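You operate a simulated robot arm through the tools that you are given. There is no shell and no other tool. Be economical: measure what you need, move in short steps, check, and stop when the job is done.

Carry out the task below with a simulated robot arm. There is one attempt and no reset: what you move stays moved.

TASK
Press the test button three times.
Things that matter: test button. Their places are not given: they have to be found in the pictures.

It is judged by the outcome, as a careful person would: the job done as asked, and still so three seconds after it is handed in. It fails if anything else is knocked over, pushed out of place, dropped, spilled or broken.

THE ROBOT
A 7-joint arm with a two-finger parallel gripper, fixed in place. Base frame: the origin is at the foot of the arm, x ahead of it, y to its left, z up. Lengths are in mm, angles in rad, forces in N, time in s.
Its first joint turns from -1.152 to 1.152 rad. Payload 1.57 kg.
Tool frame: the origin (TCP) lies between the finger pads and is the grasp point; the fingertips stand 30 mm ahead of it; z points along the fingers, y is the line along which they close. The gripper opens to 110 mm. The fingers are 24 mm wide and 12 mm thick; the gripper's body (48 by 112 mm) begins 78 mm behind the TCP.
Orientation is told as [roll, pitch, yaw] about the base's x, y, z axes, in that order, counted from this pose: with the fingers straight down and closing along the base's y, the tool's x points along the base's -x, its y along +y and its z along -z.

THE INTERFACE
- The arm moves only by the tool arm_command. Its argument "motion" is a list of rows, each an object of numbers (a shift or turn left out is 0, a gripper value left out holds the last): "x", "y", "z": the shift along the base's x, y, z in units of 25 mm (1.0 is 25 mm); "rx", "ry", "rz": the turn, a rotation vector about the base's x, y, z in units of 4 degrees (1.0 is 4 degrees); "claw": the opening, from 0 (shut) to 1 (fully open). In form: [{"x": .., "y": .., "z": .., "rx": .., "ry": .., "rz": .., "claw": ..}, ...]. A call has 1 to 10 rows; each row shifts and turns the commanded pose from where the row before left it. A call with a number of a shift or a turn outside -1 to 1 is refused whole. A row lasts 0.2 s, in which the tool goes at most 50 mm and 0.15 rad; a call with a longer step from one row to the next is refused whole, and so is a gripper value outside its range. A pose out of reach is approached as far as the arm can. The call stops where the force on the tool passes 40 N (or 10 N more than at its start, if that is more) or the arm is blocked; 0.2 s more then pass. The fingers move at their own pace (about 108 mm/s each) and stop on an object; they squeeze with about 26 N. The grip force told is the motor's: it shows also when the fingers shut on nothing. Time passes only in rows, and 0.2 s behind the last, so rows that do not move let the fingers close. It gives the time, the measured TCP pose, the force on the tool (base axes), the opening and the grip force at its end, in the units of the frame above (readings bear some noise), and new pictures: "views" is both (left out), scene, wrist or none.
- Cameras (640 x 400 px; columns grow to the right, rows downward): "scene" is fixed at [155.8, -377.3, 1421]; the picture's right is [0.87, -0.49, 0.00], its down [-0.20, -0.35, -0.91] and it looks along [0.45, 0.80, -0.40] (base axes); focal length 352 px, centre (320, 200). "wrist" rides on the gripper at [-36, 0, -80] in the tool frame; the picture's right is [0.00, -1.00, 0.00], its down [0.97, 0.00, -0.24] and it looks along [0.24, 0.00, 0.97] (tool axes); focal length 218 px, centre (320, 200).
- probe_pixels(camera, pixels): for up to 12 pixels [column, row] of the newest picture of that camera ("zoom" is the newest enlarged one), the place [x, y, z] in the base frame of the surface seen there, good to about 2 mm. No time passes.
- enlarge(camera, box): a new picture of the part [left, top, right, bottom] of that camera's present view, enlarged. No time passes.
- hand_in(): hands the job in; it is judged then, once.

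Work in short steps. Measure before you move; look again where a grasp or a placing could have gone wrong, and mend it. You have 60 turns and 120 pictures in all, the two below and enlarged ones among them. Open the gripper and draw the arm clear of the work before you hand the job in, unless the task says otherwise; then end with one line.

The tools are called after ">>>" as a command line: name --argument value ..., lists and objects as JSON in quotes. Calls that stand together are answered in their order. arm_command: Moves the arm, as the interface text tells. Its arguments: {"type":"object","properties":{"motion":{"type":"array"},"views":{"type":"string","enum":["both","scene","wrist","none"]}},"required":["motion"]} The other tools are called the same way: probe_pixels (camera, pixels) gives the place of the surface under pixels of a picture; enlarge (camera, box) takes an enlarged picture of a part of a camera's view; hand_in () hands the job in.

At the start:

```text
t: 0.0
tcp_pos: [418.1, 111.8, 1225.5]
orientation: [-0.001, 0.001, -0.001]
force: [-0.1, 0.4, 0.7]
gripper_width: 109.9
grip_force: 0.1
```

scene: 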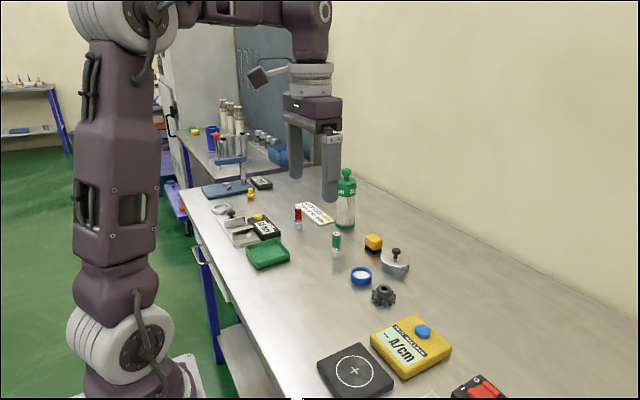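
wrist: 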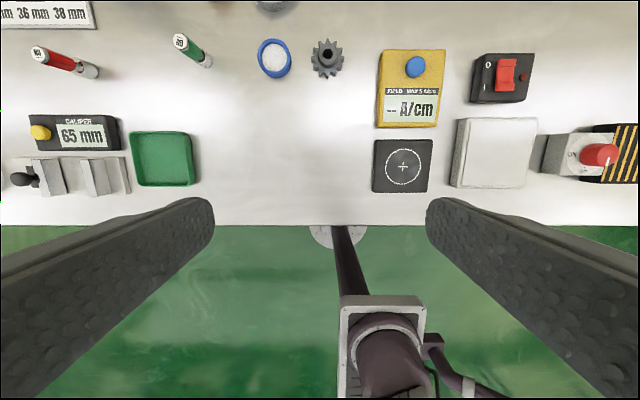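

Several candidates are visible: a blue button on the yellow meter, yellow ones, and red ones. I'll enlarge to read the labels.

>>> enlarge --camera "wrist" --box '[360, 30, 640, 205]'

>>> enlarge --camera "scene" --box '[300, 220, 540, 400]'

>>> enlarge --camera "scene" --box '[190, 160, 430, 310]'

```text
2.29 times, centred on (500, 118) of wrist
```

zoom: 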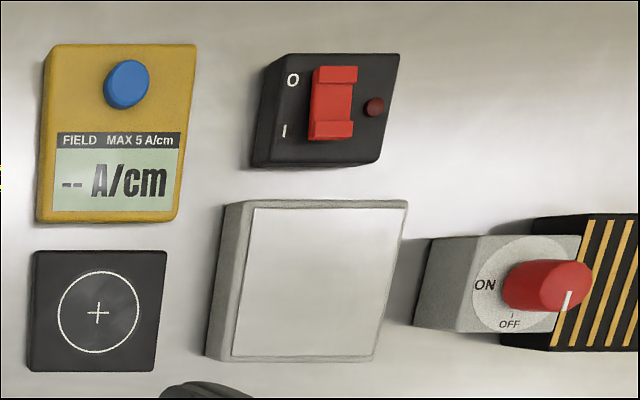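

```text
2.22 times, centred on (420, 310) of scene
```

zoom: 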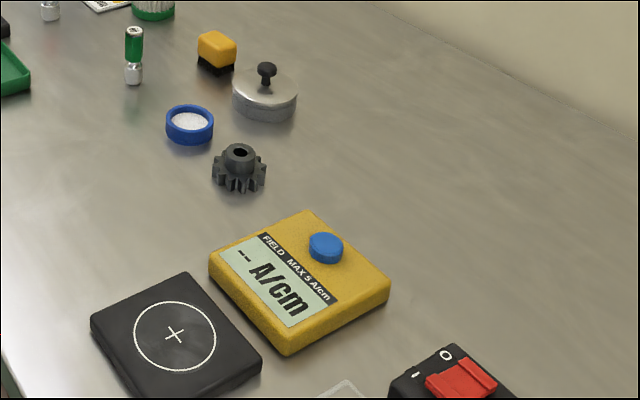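

```text
2.67 times, centred on (310, 235) of scene
```

zoom: 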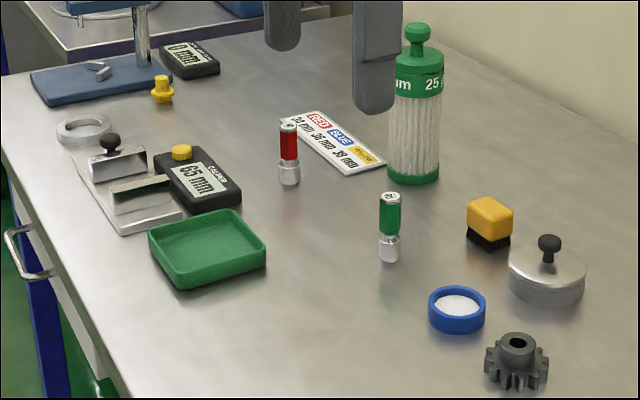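

No label reads "test" yet, and there's more of the bench to the right (negative y). I'll swing the arm that way at height to look there.

>>> arm_command --motion '[{"y": -1}, {"y": -1}, {"y": -1}, {"y": -1}, {"y": -1}, {"y": -1}, {"y": -1}, {"y": -1}, {"y": -1}, {"y": -1}]'

```text
t: 2.2
tcp_pos: [418.2, -138.7, 1225.0]
orientation: [0.0, -0.001, 0.002]
force: [-0.1, 0.2, 0.5]
gripper_width: 110.1
grip_force: 0.0
```

scene: 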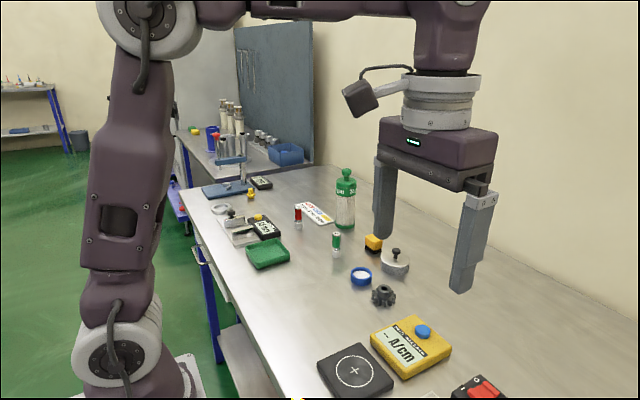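
wrist: 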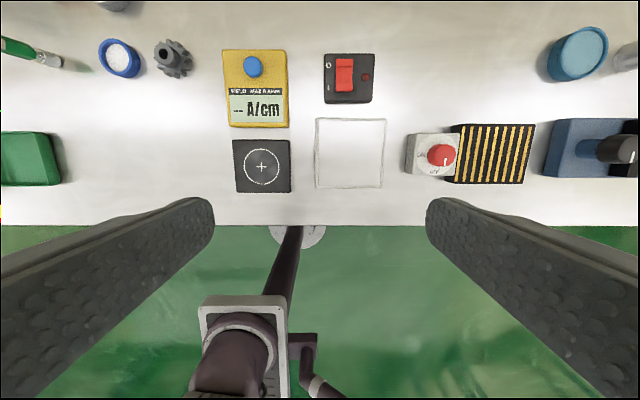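

More devices appear at the right edge (blue one with a black knob at (600,148)); I continue further right.

>>> arm_command --motion '[{"y": -1}, {"y": -1}, {"y": -1}, {"y": -1}, {"y": -1}, {"y": -1}, {"y": -1}, {"y": -1}]' --views "wrist"

>>> enlarge --camera "wrist" --box '[220, 0, 640, 220]'

```text
t: 4.0
tcp_pos: [418.6, -338.2, 1225.6]
orientation: [0.001, 0.001, -0.001]
force: [-0.7, 0.2, 0.1]
gripper_width: 110.0
grip_force: 0.1
```

wrist: 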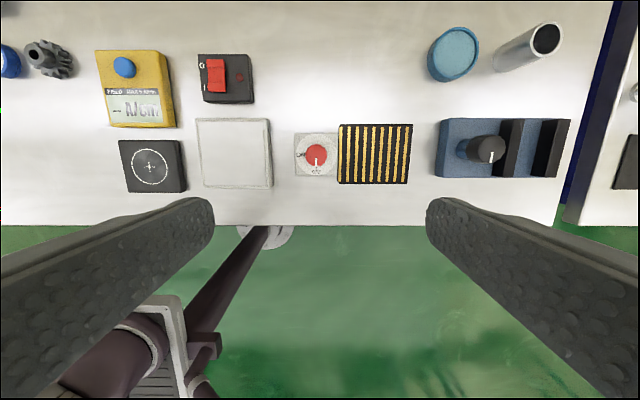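

```text
1.52 times, centred on (430, 110) of wrist
```

zoom: 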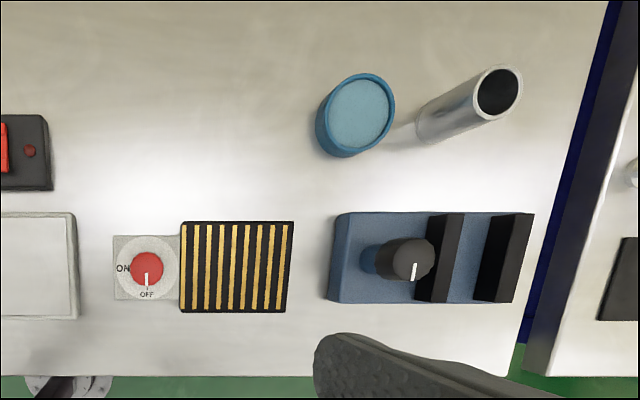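

No "test" label here either. I'll look a bit further right at the adjoining bench, then left.

>>> arm_command --motion '[{"y": -1}, {"y": -1}, {"y": -1}, {"y": -1}, {"y": -1}, {"y": -1}]' --views "wrist"

>>> enlarge --camera "wrist" --box '[340, 0, 640, 220]'

```text
t: 5.4
tcp_pos: [406.9, -379.5, 1219.2]
orientation: [0.001, 0.003, -0.001]
force: [-0.5, 0.1, -0.1]
gripper_width: 110.3
grip_force: 0.1
out of reach, approached as far as the arm can: row 1, 2, 3, 4, 5, 6
```

wrist: 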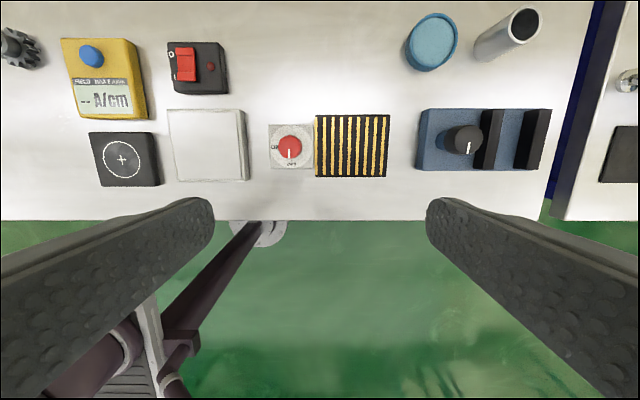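

```text
1.82 times, centred on (490, 110) of wrist
```

zoom: 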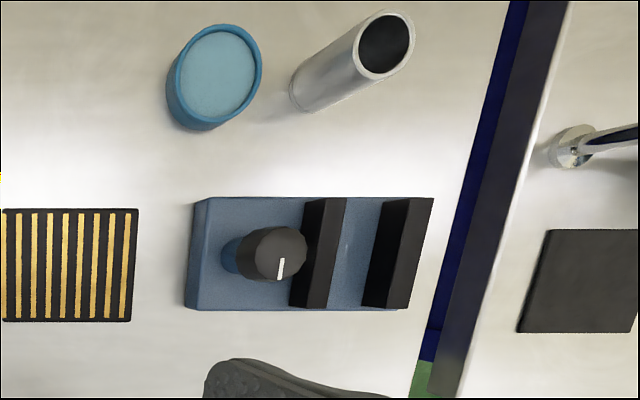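

Nothing there; now going back and to the left side.

>>> arm_command --motion '[{"y": 1}, {"y": 1}, {"y": 1}, {"y": 1}, {"y": 1}, {"y": 1}, {"y": 1}, {"y": 1}, {"y": 1}, {"y": 1}]' --views "none"

>>> arm_command --motion '[{"y": 1}, {"y": 1}, {"y": 1}, {"y": 1}, {"y": 1}, {"y": 1}, {"y": 1}, {"y": 1}, {"y": 1}, {"y": 1}]' --views "none"

>>> arm_command --motion '[{"y": 1}, {"y": 1}, {"y": 1}, {"y": 1}, {"y": 1}, {"y": 1}, {"y": 1}, {"y": 1}, {"y": 1}]' --views "wrist"

>>> enlarge --camera "wrist" --box '[0, 0, 400, 220]'

```text
t: 7.6
tcp_pos: [407.6, -127.1, 1217.1]
orientation: [0.0, -0.001, -0.002]
force: [0.1, 0.4, 1.1]
gripper_width: 110.2
grip_force: 0.0
```

```text
t: 9.8
tcp_pos: [404.4, 120.6, 1218.7]
orientation: [-0.001, 0.002, 0.0]
force: [-0.1, -0.1, 0.8]
gripper_width: 110.2
grip_force: 0.2
```

```text
t: 11.8
tcp_pos: [405.6, 345.9, 1219.1]
orientation: [0.0, 0.0, -0.001]
force: [-0.6, -0.3, 0.1]
gripper_width: 110.0
grip_force: 0.1
```

wrist: 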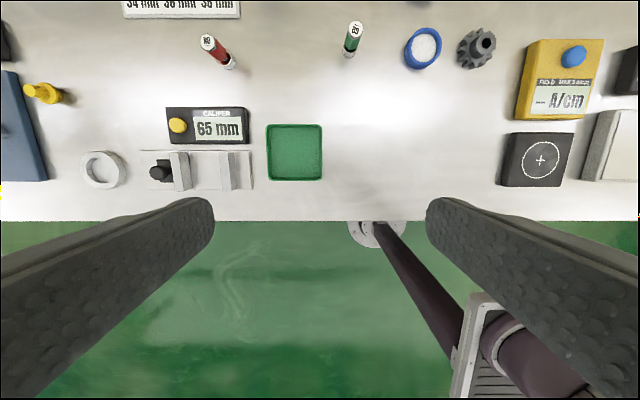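

```text
1.60 times, centred on (200, 110) of wrist
```

zoom: 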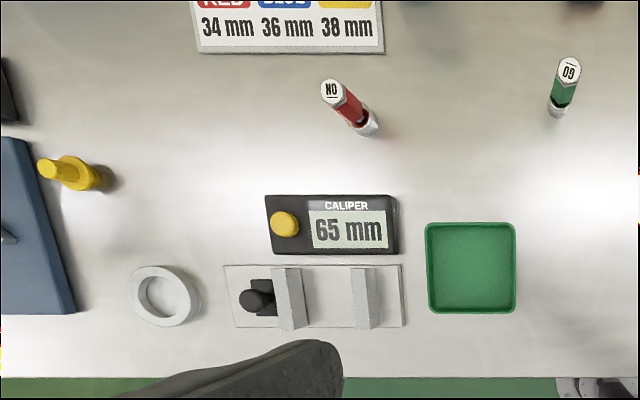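

There's another display by the blue stand at scene (261,183); I'll zoom the scene there to check for a button.

>>> enlarge --camera "scene" --box '[190, 130, 310, 220]'

>>> arm_command --motion '[{"y": 1, "x": -0.3}, {"y": 1, "x": -0.6}, {"y": 0.5, "x": -0.6}]' --views "both"

>>> enlarge --camera "wrist" --box '[0, 0, 320, 200]'

```text
4.44 times, centred on (250, 175) of scene
```

zoom: 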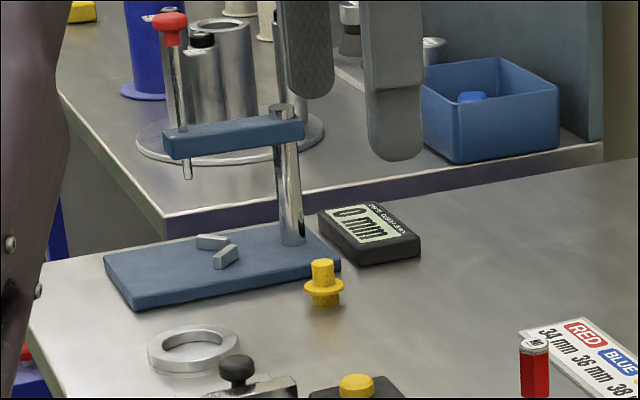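

```text
t: 12.6
tcp_pos: [371.4, 406.3, 1216.5]
orientation: [0.001, 0.001, 0.001]
force: [0.4, 0.6, -0.3]
gripper_width: 109.7
grip_force: 0.0
out of reach, approached as far as the arm can: row 2
```

scene: 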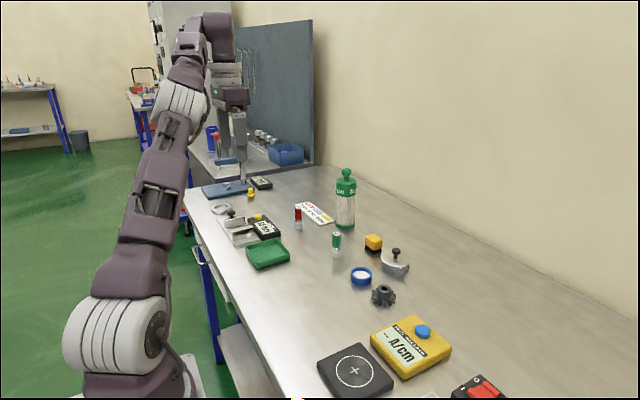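
wrist: 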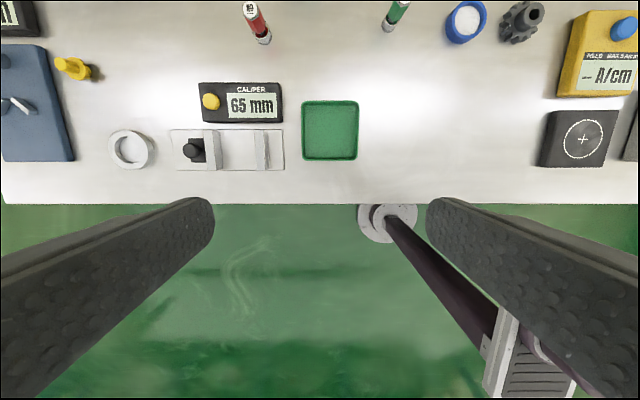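

```text
2.00 times, centred on (160, 100) of wrist
```

zoom: 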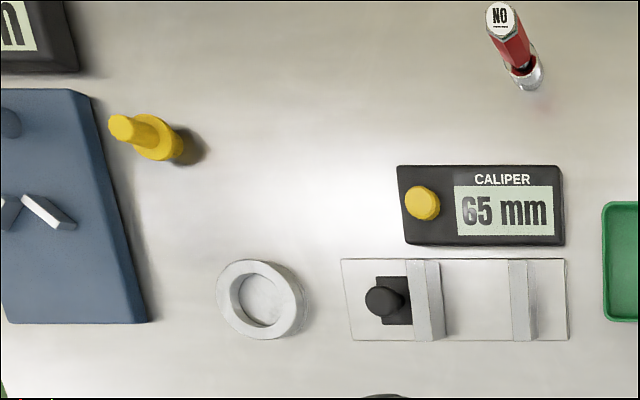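

The blue button on the field meter (a blank "--" reading next to its test pad) is the test button: the caliper already reads and the red rocker is a power switch. I'll measure the blue button and its meter face.

>>> probe_pixels --camera "scene" --pixels '[[423, 328], [417, 329], [429, 329], [423, 334], [440, 345], [409, 325], [382, 295], [397, 262]]'

>>> enlarge --camera "scene" --box '[360, 300, 480, 390]'

```text
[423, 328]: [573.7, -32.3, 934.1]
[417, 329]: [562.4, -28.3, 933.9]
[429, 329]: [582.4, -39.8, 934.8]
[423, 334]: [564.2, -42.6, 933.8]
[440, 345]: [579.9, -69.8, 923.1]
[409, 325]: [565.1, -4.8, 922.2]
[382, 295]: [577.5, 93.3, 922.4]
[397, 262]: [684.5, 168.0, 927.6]
```

```text
4.44 times, centred on (420, 345) of scene
```

zoom: 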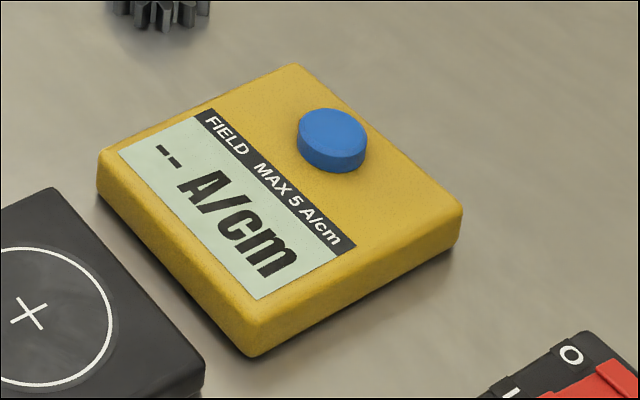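

The z readings look low relative to a surface at 935, so I'll cross-check with the table and with the wrist camera.

>>> probe_pixels --camera "scene" --pixels '[[480, 330], [300, 300], [423, 327], [410, 350]]'

>>> probe_pixels --camera "wrist" --pixels '[[625, 28], [620, 50], [450, 120], [600, 73], [583, 139], [330, 130]]'

```text
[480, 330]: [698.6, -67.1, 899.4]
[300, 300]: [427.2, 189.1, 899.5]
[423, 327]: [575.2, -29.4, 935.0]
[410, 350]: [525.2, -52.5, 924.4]
```

```text
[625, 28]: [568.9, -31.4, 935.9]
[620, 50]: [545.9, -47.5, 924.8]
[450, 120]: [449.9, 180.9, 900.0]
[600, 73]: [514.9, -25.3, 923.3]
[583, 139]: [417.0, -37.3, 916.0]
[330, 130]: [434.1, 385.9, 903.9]
```

Both cameras agree: table at about 900, meter face 924, button top 935, centre about (571,-32). I'll close the gripper and travel there at height.

>>> arm_command --motion '[{"x": 0.4, "y": -0.88, "claw": 0}, {"x": 0.4, "y": -0.88}, {"x": 0.4, "y": -0.88}, {"x": 0.4, "y": -0.88}, {"x": 0.4, "y": -0.88}, {"x": 0.4, "y": -0.88}, {"x": 0.4, "y": -0.88}, {"x": 0.4, "y": -0.88}, {"x": 0.4, "y": -0.88}, {"x": 0.4, "y": -0.88}]' --views "none"

>>> arm_command --motion '[{"x": 0.4, "y": -0.88}, {"x": 0.4, "y": -0.88}, {"x": 0.4, "y": -0.88}, {"x": 0.4, "y": -0.88}, {"x": 0.4, "y": -0.88}, {"x": 0.4, "y": -0.88}, {"x": 0.4, "y": -0.88}, {"x": 0.4, "y": -0.88}, {"x": 0.4, "y": -0.88}, {"x": 0.4, "y": -0.5}]'

```text
t: 14.8
tcp_pos: [472.6, 183.9, 1215.5]
orientation: [0.001, 0.0, 0.002]
force: [0.8, 0.0, 0.5]
gripper_width: 0.1
grip_force: 21.3
```

```text
t: 17.0
tcp_pos: [571.7, -28.2, 1217.0]
orientation: [0.001, -0.001, 0.0]
force: [0.5, -0.1, 0.4]
gripper_width: 0.1
grip_force: 21.3
```

scene: 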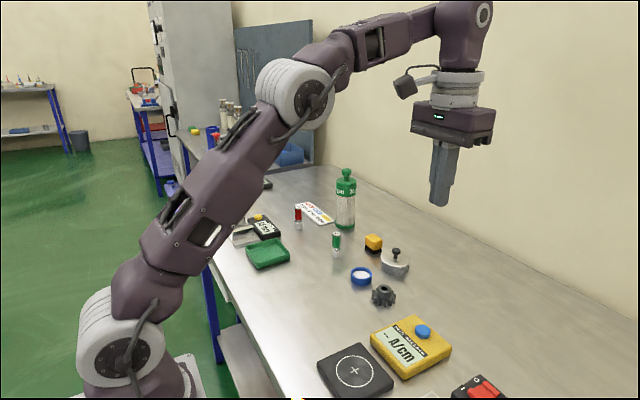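
wrist: 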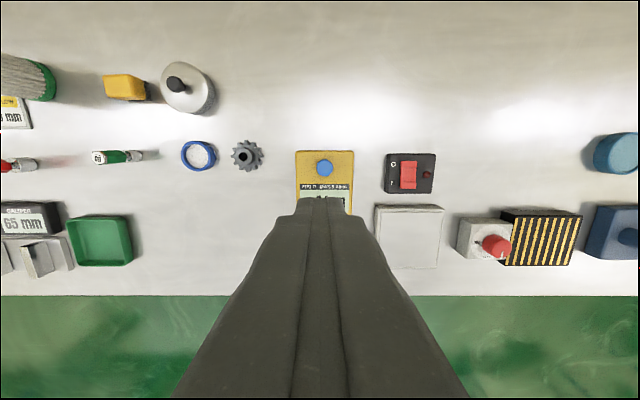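

The arm is above the button; I re-measure it from the wrist camera while descending to about z=1017.

>>> probe_pixels --camera "wrist" --pixels '[[325, 168], [317, 168], [333, 168], [325, 161], [325, 174]]'

>>> arm_command --motion '[{"z": -1, "y": -0.15}, {"z": -1}, {"z": -1}, {"z": -1}, {"z": -1}, {"z": -1}, {"z": -1}, {"z": -1}]'

```text
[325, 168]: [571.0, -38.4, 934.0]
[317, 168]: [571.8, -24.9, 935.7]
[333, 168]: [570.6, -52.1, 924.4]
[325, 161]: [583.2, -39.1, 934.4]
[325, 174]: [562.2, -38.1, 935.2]
```

```text
t: 18.8
tcp_pos: [570.4, -29.9, 1016.3]
orientation: [0.001, 0.0, 0.0]
force: [0.1, 0.0, -0.9]
gripper_width: 0.0
grip_force: 21.6
```

scene: 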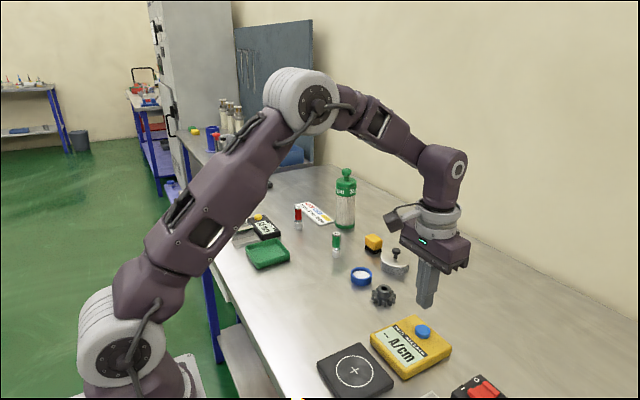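
wrist: 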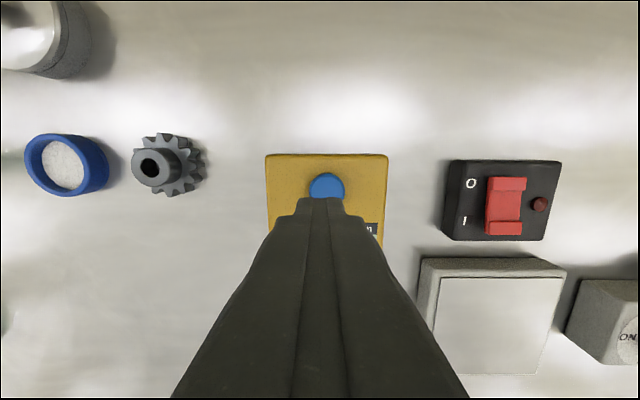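

The button centre is at y ≈ -35 (7 px right of the tip line), so I shift 5 mm and descend to about 8 mm above it.

>>> arm_command --motion '[{"y": -0.2, "x": 0.05, "z": -0.5}, {"z": -0.5}, {"z": -0.4}, {"z": 0}]'

>>> enlarge --camera "scene" --box '[360, 270, 480, 390]'

```text
t: 19.8
tcp_pos: [572.2, -34.3, 982.0]
orientation: [0.0, 0.002, 0.001]
force: [-0.6, -0.4, 0.2]
gripper_width: 0.1
grip_force: 21.3
```

scene: 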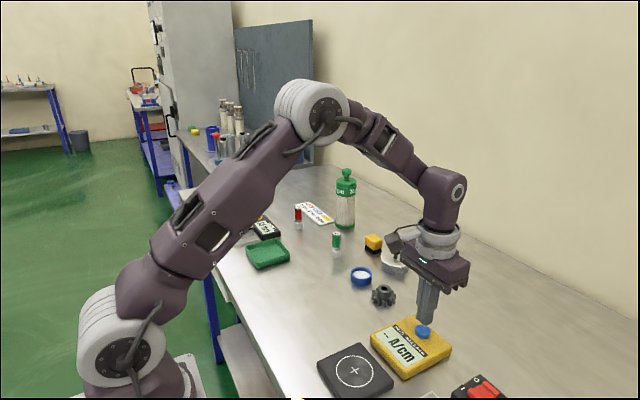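
wrist: 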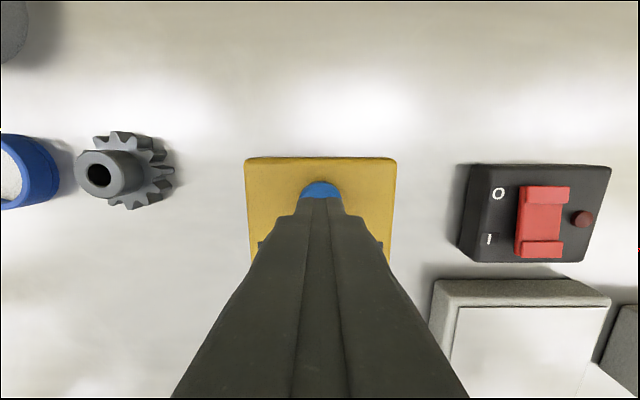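

```text
3.33 times, centred on (420, 330) of scene
```

zoom: 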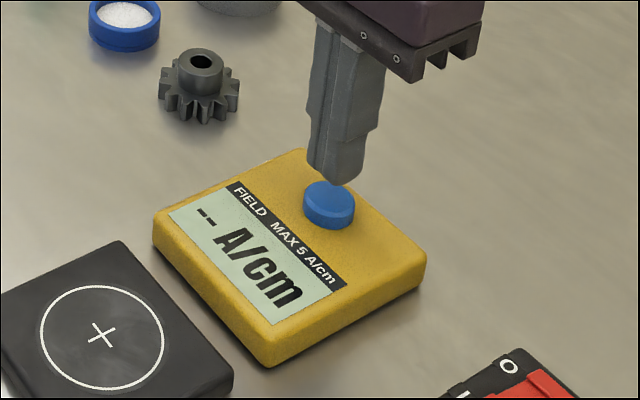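

Tip is aligned over the button, about 17 mm above it. I descend to about 3 mm above, then in 1 mm steps to find contact.

>>> arm_command --motion '[{"z": -0.3}, {"z": -0.26}, {"z": -0.04}, {"z": -0.04}, {"z": -0.04}, {"z": -0.04}, {"z": -0.04}]' --views "scene"

>>> enlarge --camera "scene" --box '[360, 270, 480, 390]'

```text
t: 21.4
tcp_pos: [573.2, -33.7, 962.6]
orientation: [0.001, 0.0, -0.001]
force: [1.1, -0.8, 1.1]
gripper_width: 0.1
grip_force: 21.5
```

scene: 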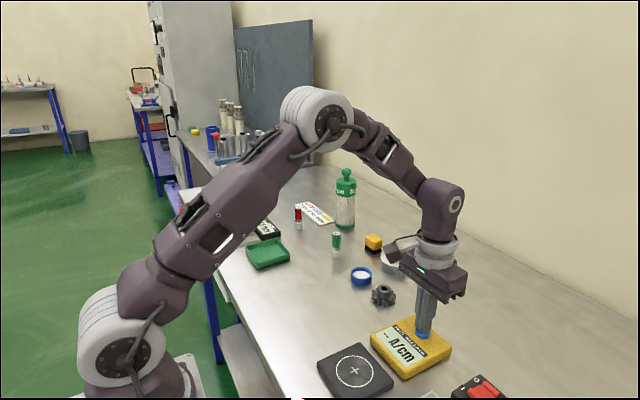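

```text
3.33 times, centred on (420, 330) of scene
```

zoom: 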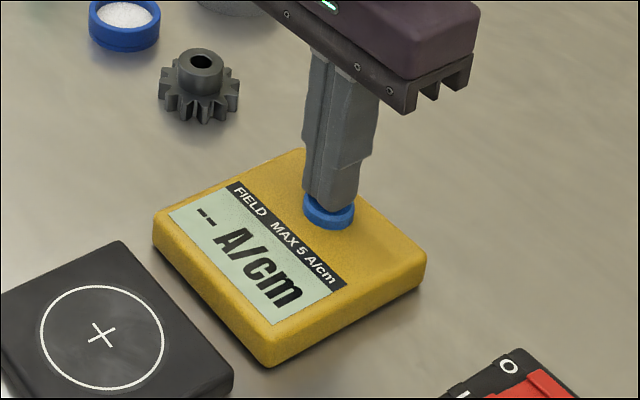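

Close to contact with little force so far. Continuing in 1 mm steps.

>>> arm_command --motion '[{"z": -0.04}, {"z": -0.04}, {"z": 0}]' --views "none"

>>> enlarge --camera "scene" --box '[360, 270, 480, 390]'

```text
t: 22.2
tcp_pos: [571.7, -33.5, 959.9]
orientation: [-0.001, -0.001, 0.001]
force: [0.3, -0.3, 2.3]
gripper_width: 0.1
grip_force: 21.1
```

```text
3.33 times, centred on (420, 330) of scene
```

zoom: 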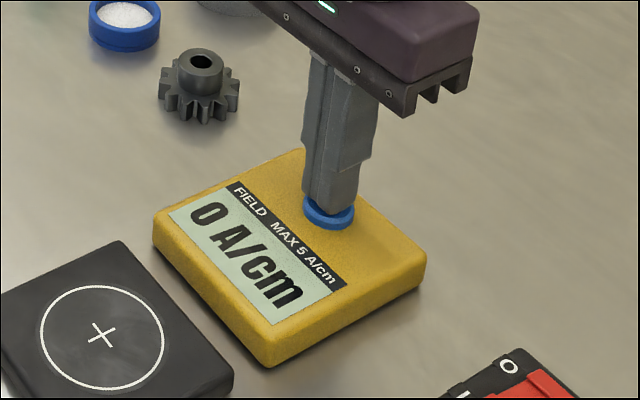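

The display changed to "0 A/cm": press one registered at z≈960. I release fully and check.

>>> arm_command --motion '[{"z": 0.25}, {"z": 0.25}, {"z": 0}, {"z": 0}]' --views "none"

>>> enlarge --camera "scene" --box '[360, 270, 480, 390]'

```text
t: 23.2
tcp_pos: [571.6, -33.6, 972.8]
orientation: [-0.002, 0.0, -0.001]
force: [0.5, 0.3, 0.2]
gripper_width: 0.0
grip_force: 21.0
```

```text
3.33 times, centred on (420, 330) of scene
```

zoom: 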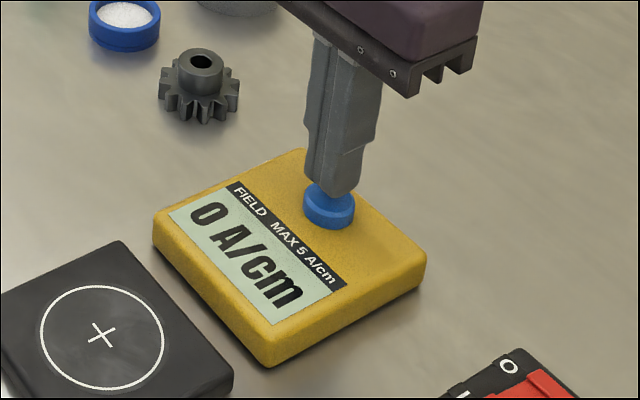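

Button is back up and the reading latched. Second press: down about 14 mm (1 mm deeper than the first, for certainty), hold, then release.

>>> arm_command --motion '[{"z": -0.3}, {"z": -0.16}, {"z": -0.08}, {"z": 0}]' --views "none"

>>> enlarge --camera "scene" --box '[360, 270, 480, 390]'

```text
t: 24.2
tcp_pos: [572.2, -33.3, 960.9]
orientation: [-0.001, 0.0, -0.001]
force: [-1.3, 1.1, 3.3]
gripper_width: 0.0
grip_force: 20.4
```

```text
3.33 times, centred on (420, 330) of scene
```

zoom: 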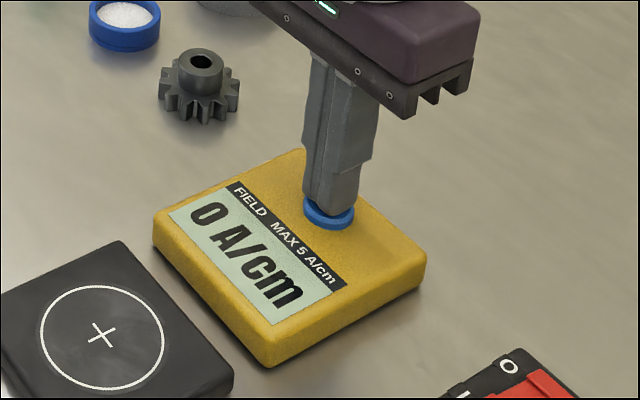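

Same depth within noise; I deepen by 1.5 mm in the same stroke to be sure it has actuated, then release.

>>> arm_command --motion '[{"z": -0.06}, {"z": 0}]' --views "none"

>>> enlarge --camera "scene" --box '[360, 270, 480, 390]'

>>> arm_command --motion '[{"z": 0.3}, {"z": 0.3}, {"z": 0}, {"z": 0}]' --views "none"

>>> enlarge --camera "scene" --box '[360, 270, 480, 390]'

```text
t: 24.8
tcp_pos: [571.9, -33.8, 959.2]
orientation: [0.0, 0.0, 0.0]
force: [-4.4, -2.3, 9.8]
gripper_width: 0.1
grip_force: 20.8
```

```text
3.33 times, centred on (420, 330) of scene
```

zoom: 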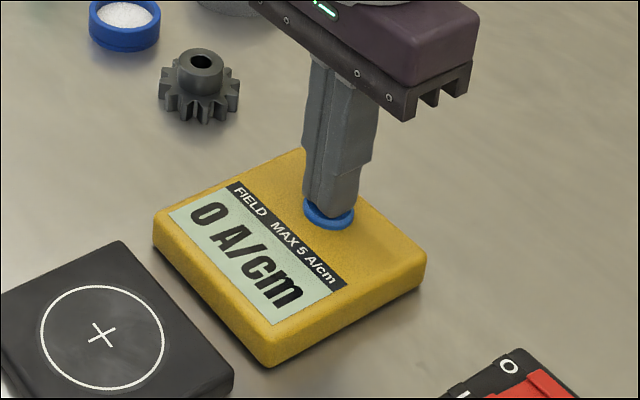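

```text
t: 25.8
tcp_pos: [572.5, -34.7, 973.7]
orientation: [0.0, -0.002, 0.001]
force: [-0.3, -0.6, -1.2]
gripper_width: 0.2
grip_force: 21.0
```

```text
3.33 times, centred on (420, 330) of scene
```

zoom: 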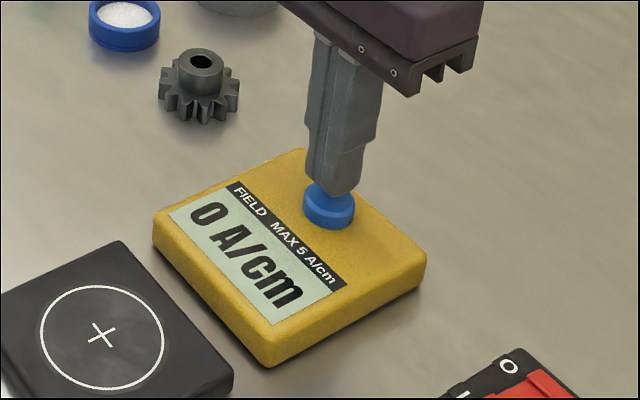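

The second press bottomed out (9.8 N) and released. Third press: the same stroke.

>>> arm_command --motion '[{"z": -0.3}, {"z": -0.16}, {"z": -0.08}, {"z": -0.06}, {"z": 0}]' --views "none"

>>> enlarge --camera "scene" --box '[360, 270, 480, 390]'

```text
t: 27.0
tcp_pos: [572.4, -35.5, 958.0]
orientation: [-0.001, -0.001, 0.0]
force: [2.2, -0.7, 10.7]
gripper_width: 0.0
grip_force: 21.3
```

```text
3.33 times, centred on (420, 330) of scene
```

zoom: 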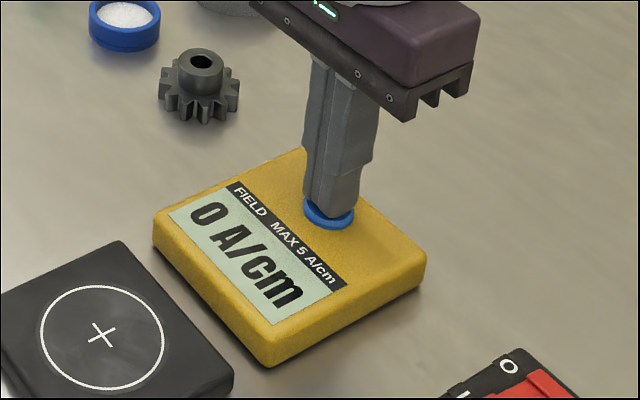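

The third press bottomed out (10.7 N). I retreat straight up and open the gripper once well clear.

>>> arm_command --motion '[{"z": 0.5}, {"z": 1}, {"z": 1}, {"z": 1}, {"z": 1}, {"z": 1}, {"z": 1, "claw": 1}, {"z": 1}, {"z": 0.5}, {"z": 0}]'

```text
t: 29.2
tcp_pos: [570.8, -34.4, 1158.0]
orientation: [0.0, -0.001, 0.0]
force: [0.6, 0.2, 0.7]
gripper_width: 109.8
grip_force: 0.2
```

scene: 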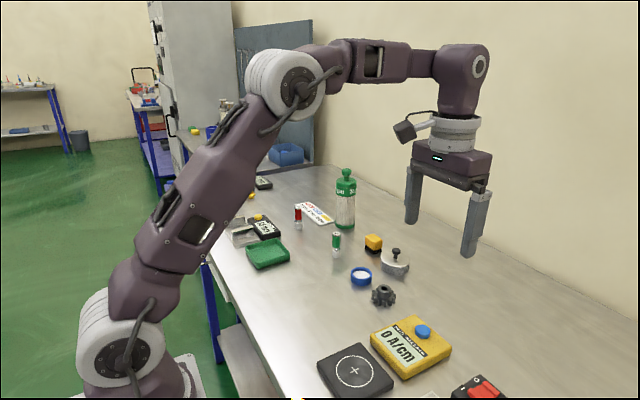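
wrist: 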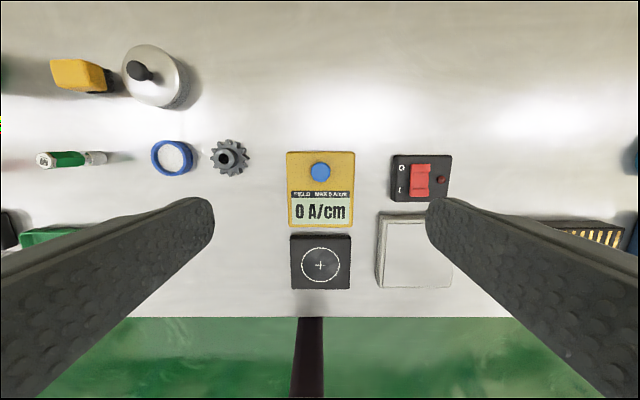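

The button has been pressed three times, everything is in place, and the arm is clear.

>>> hand_in

```text
The job is handed in.
```

I pressed the blue button on the field meter three times, taking it as the test button because no control I could see is labelled "test". The display confirmed the first press, changing from "--" to "0 A/cm". It stayed there, so I judged presses two and three by the button bottoming out at about 10 N. Nothing else was moved.
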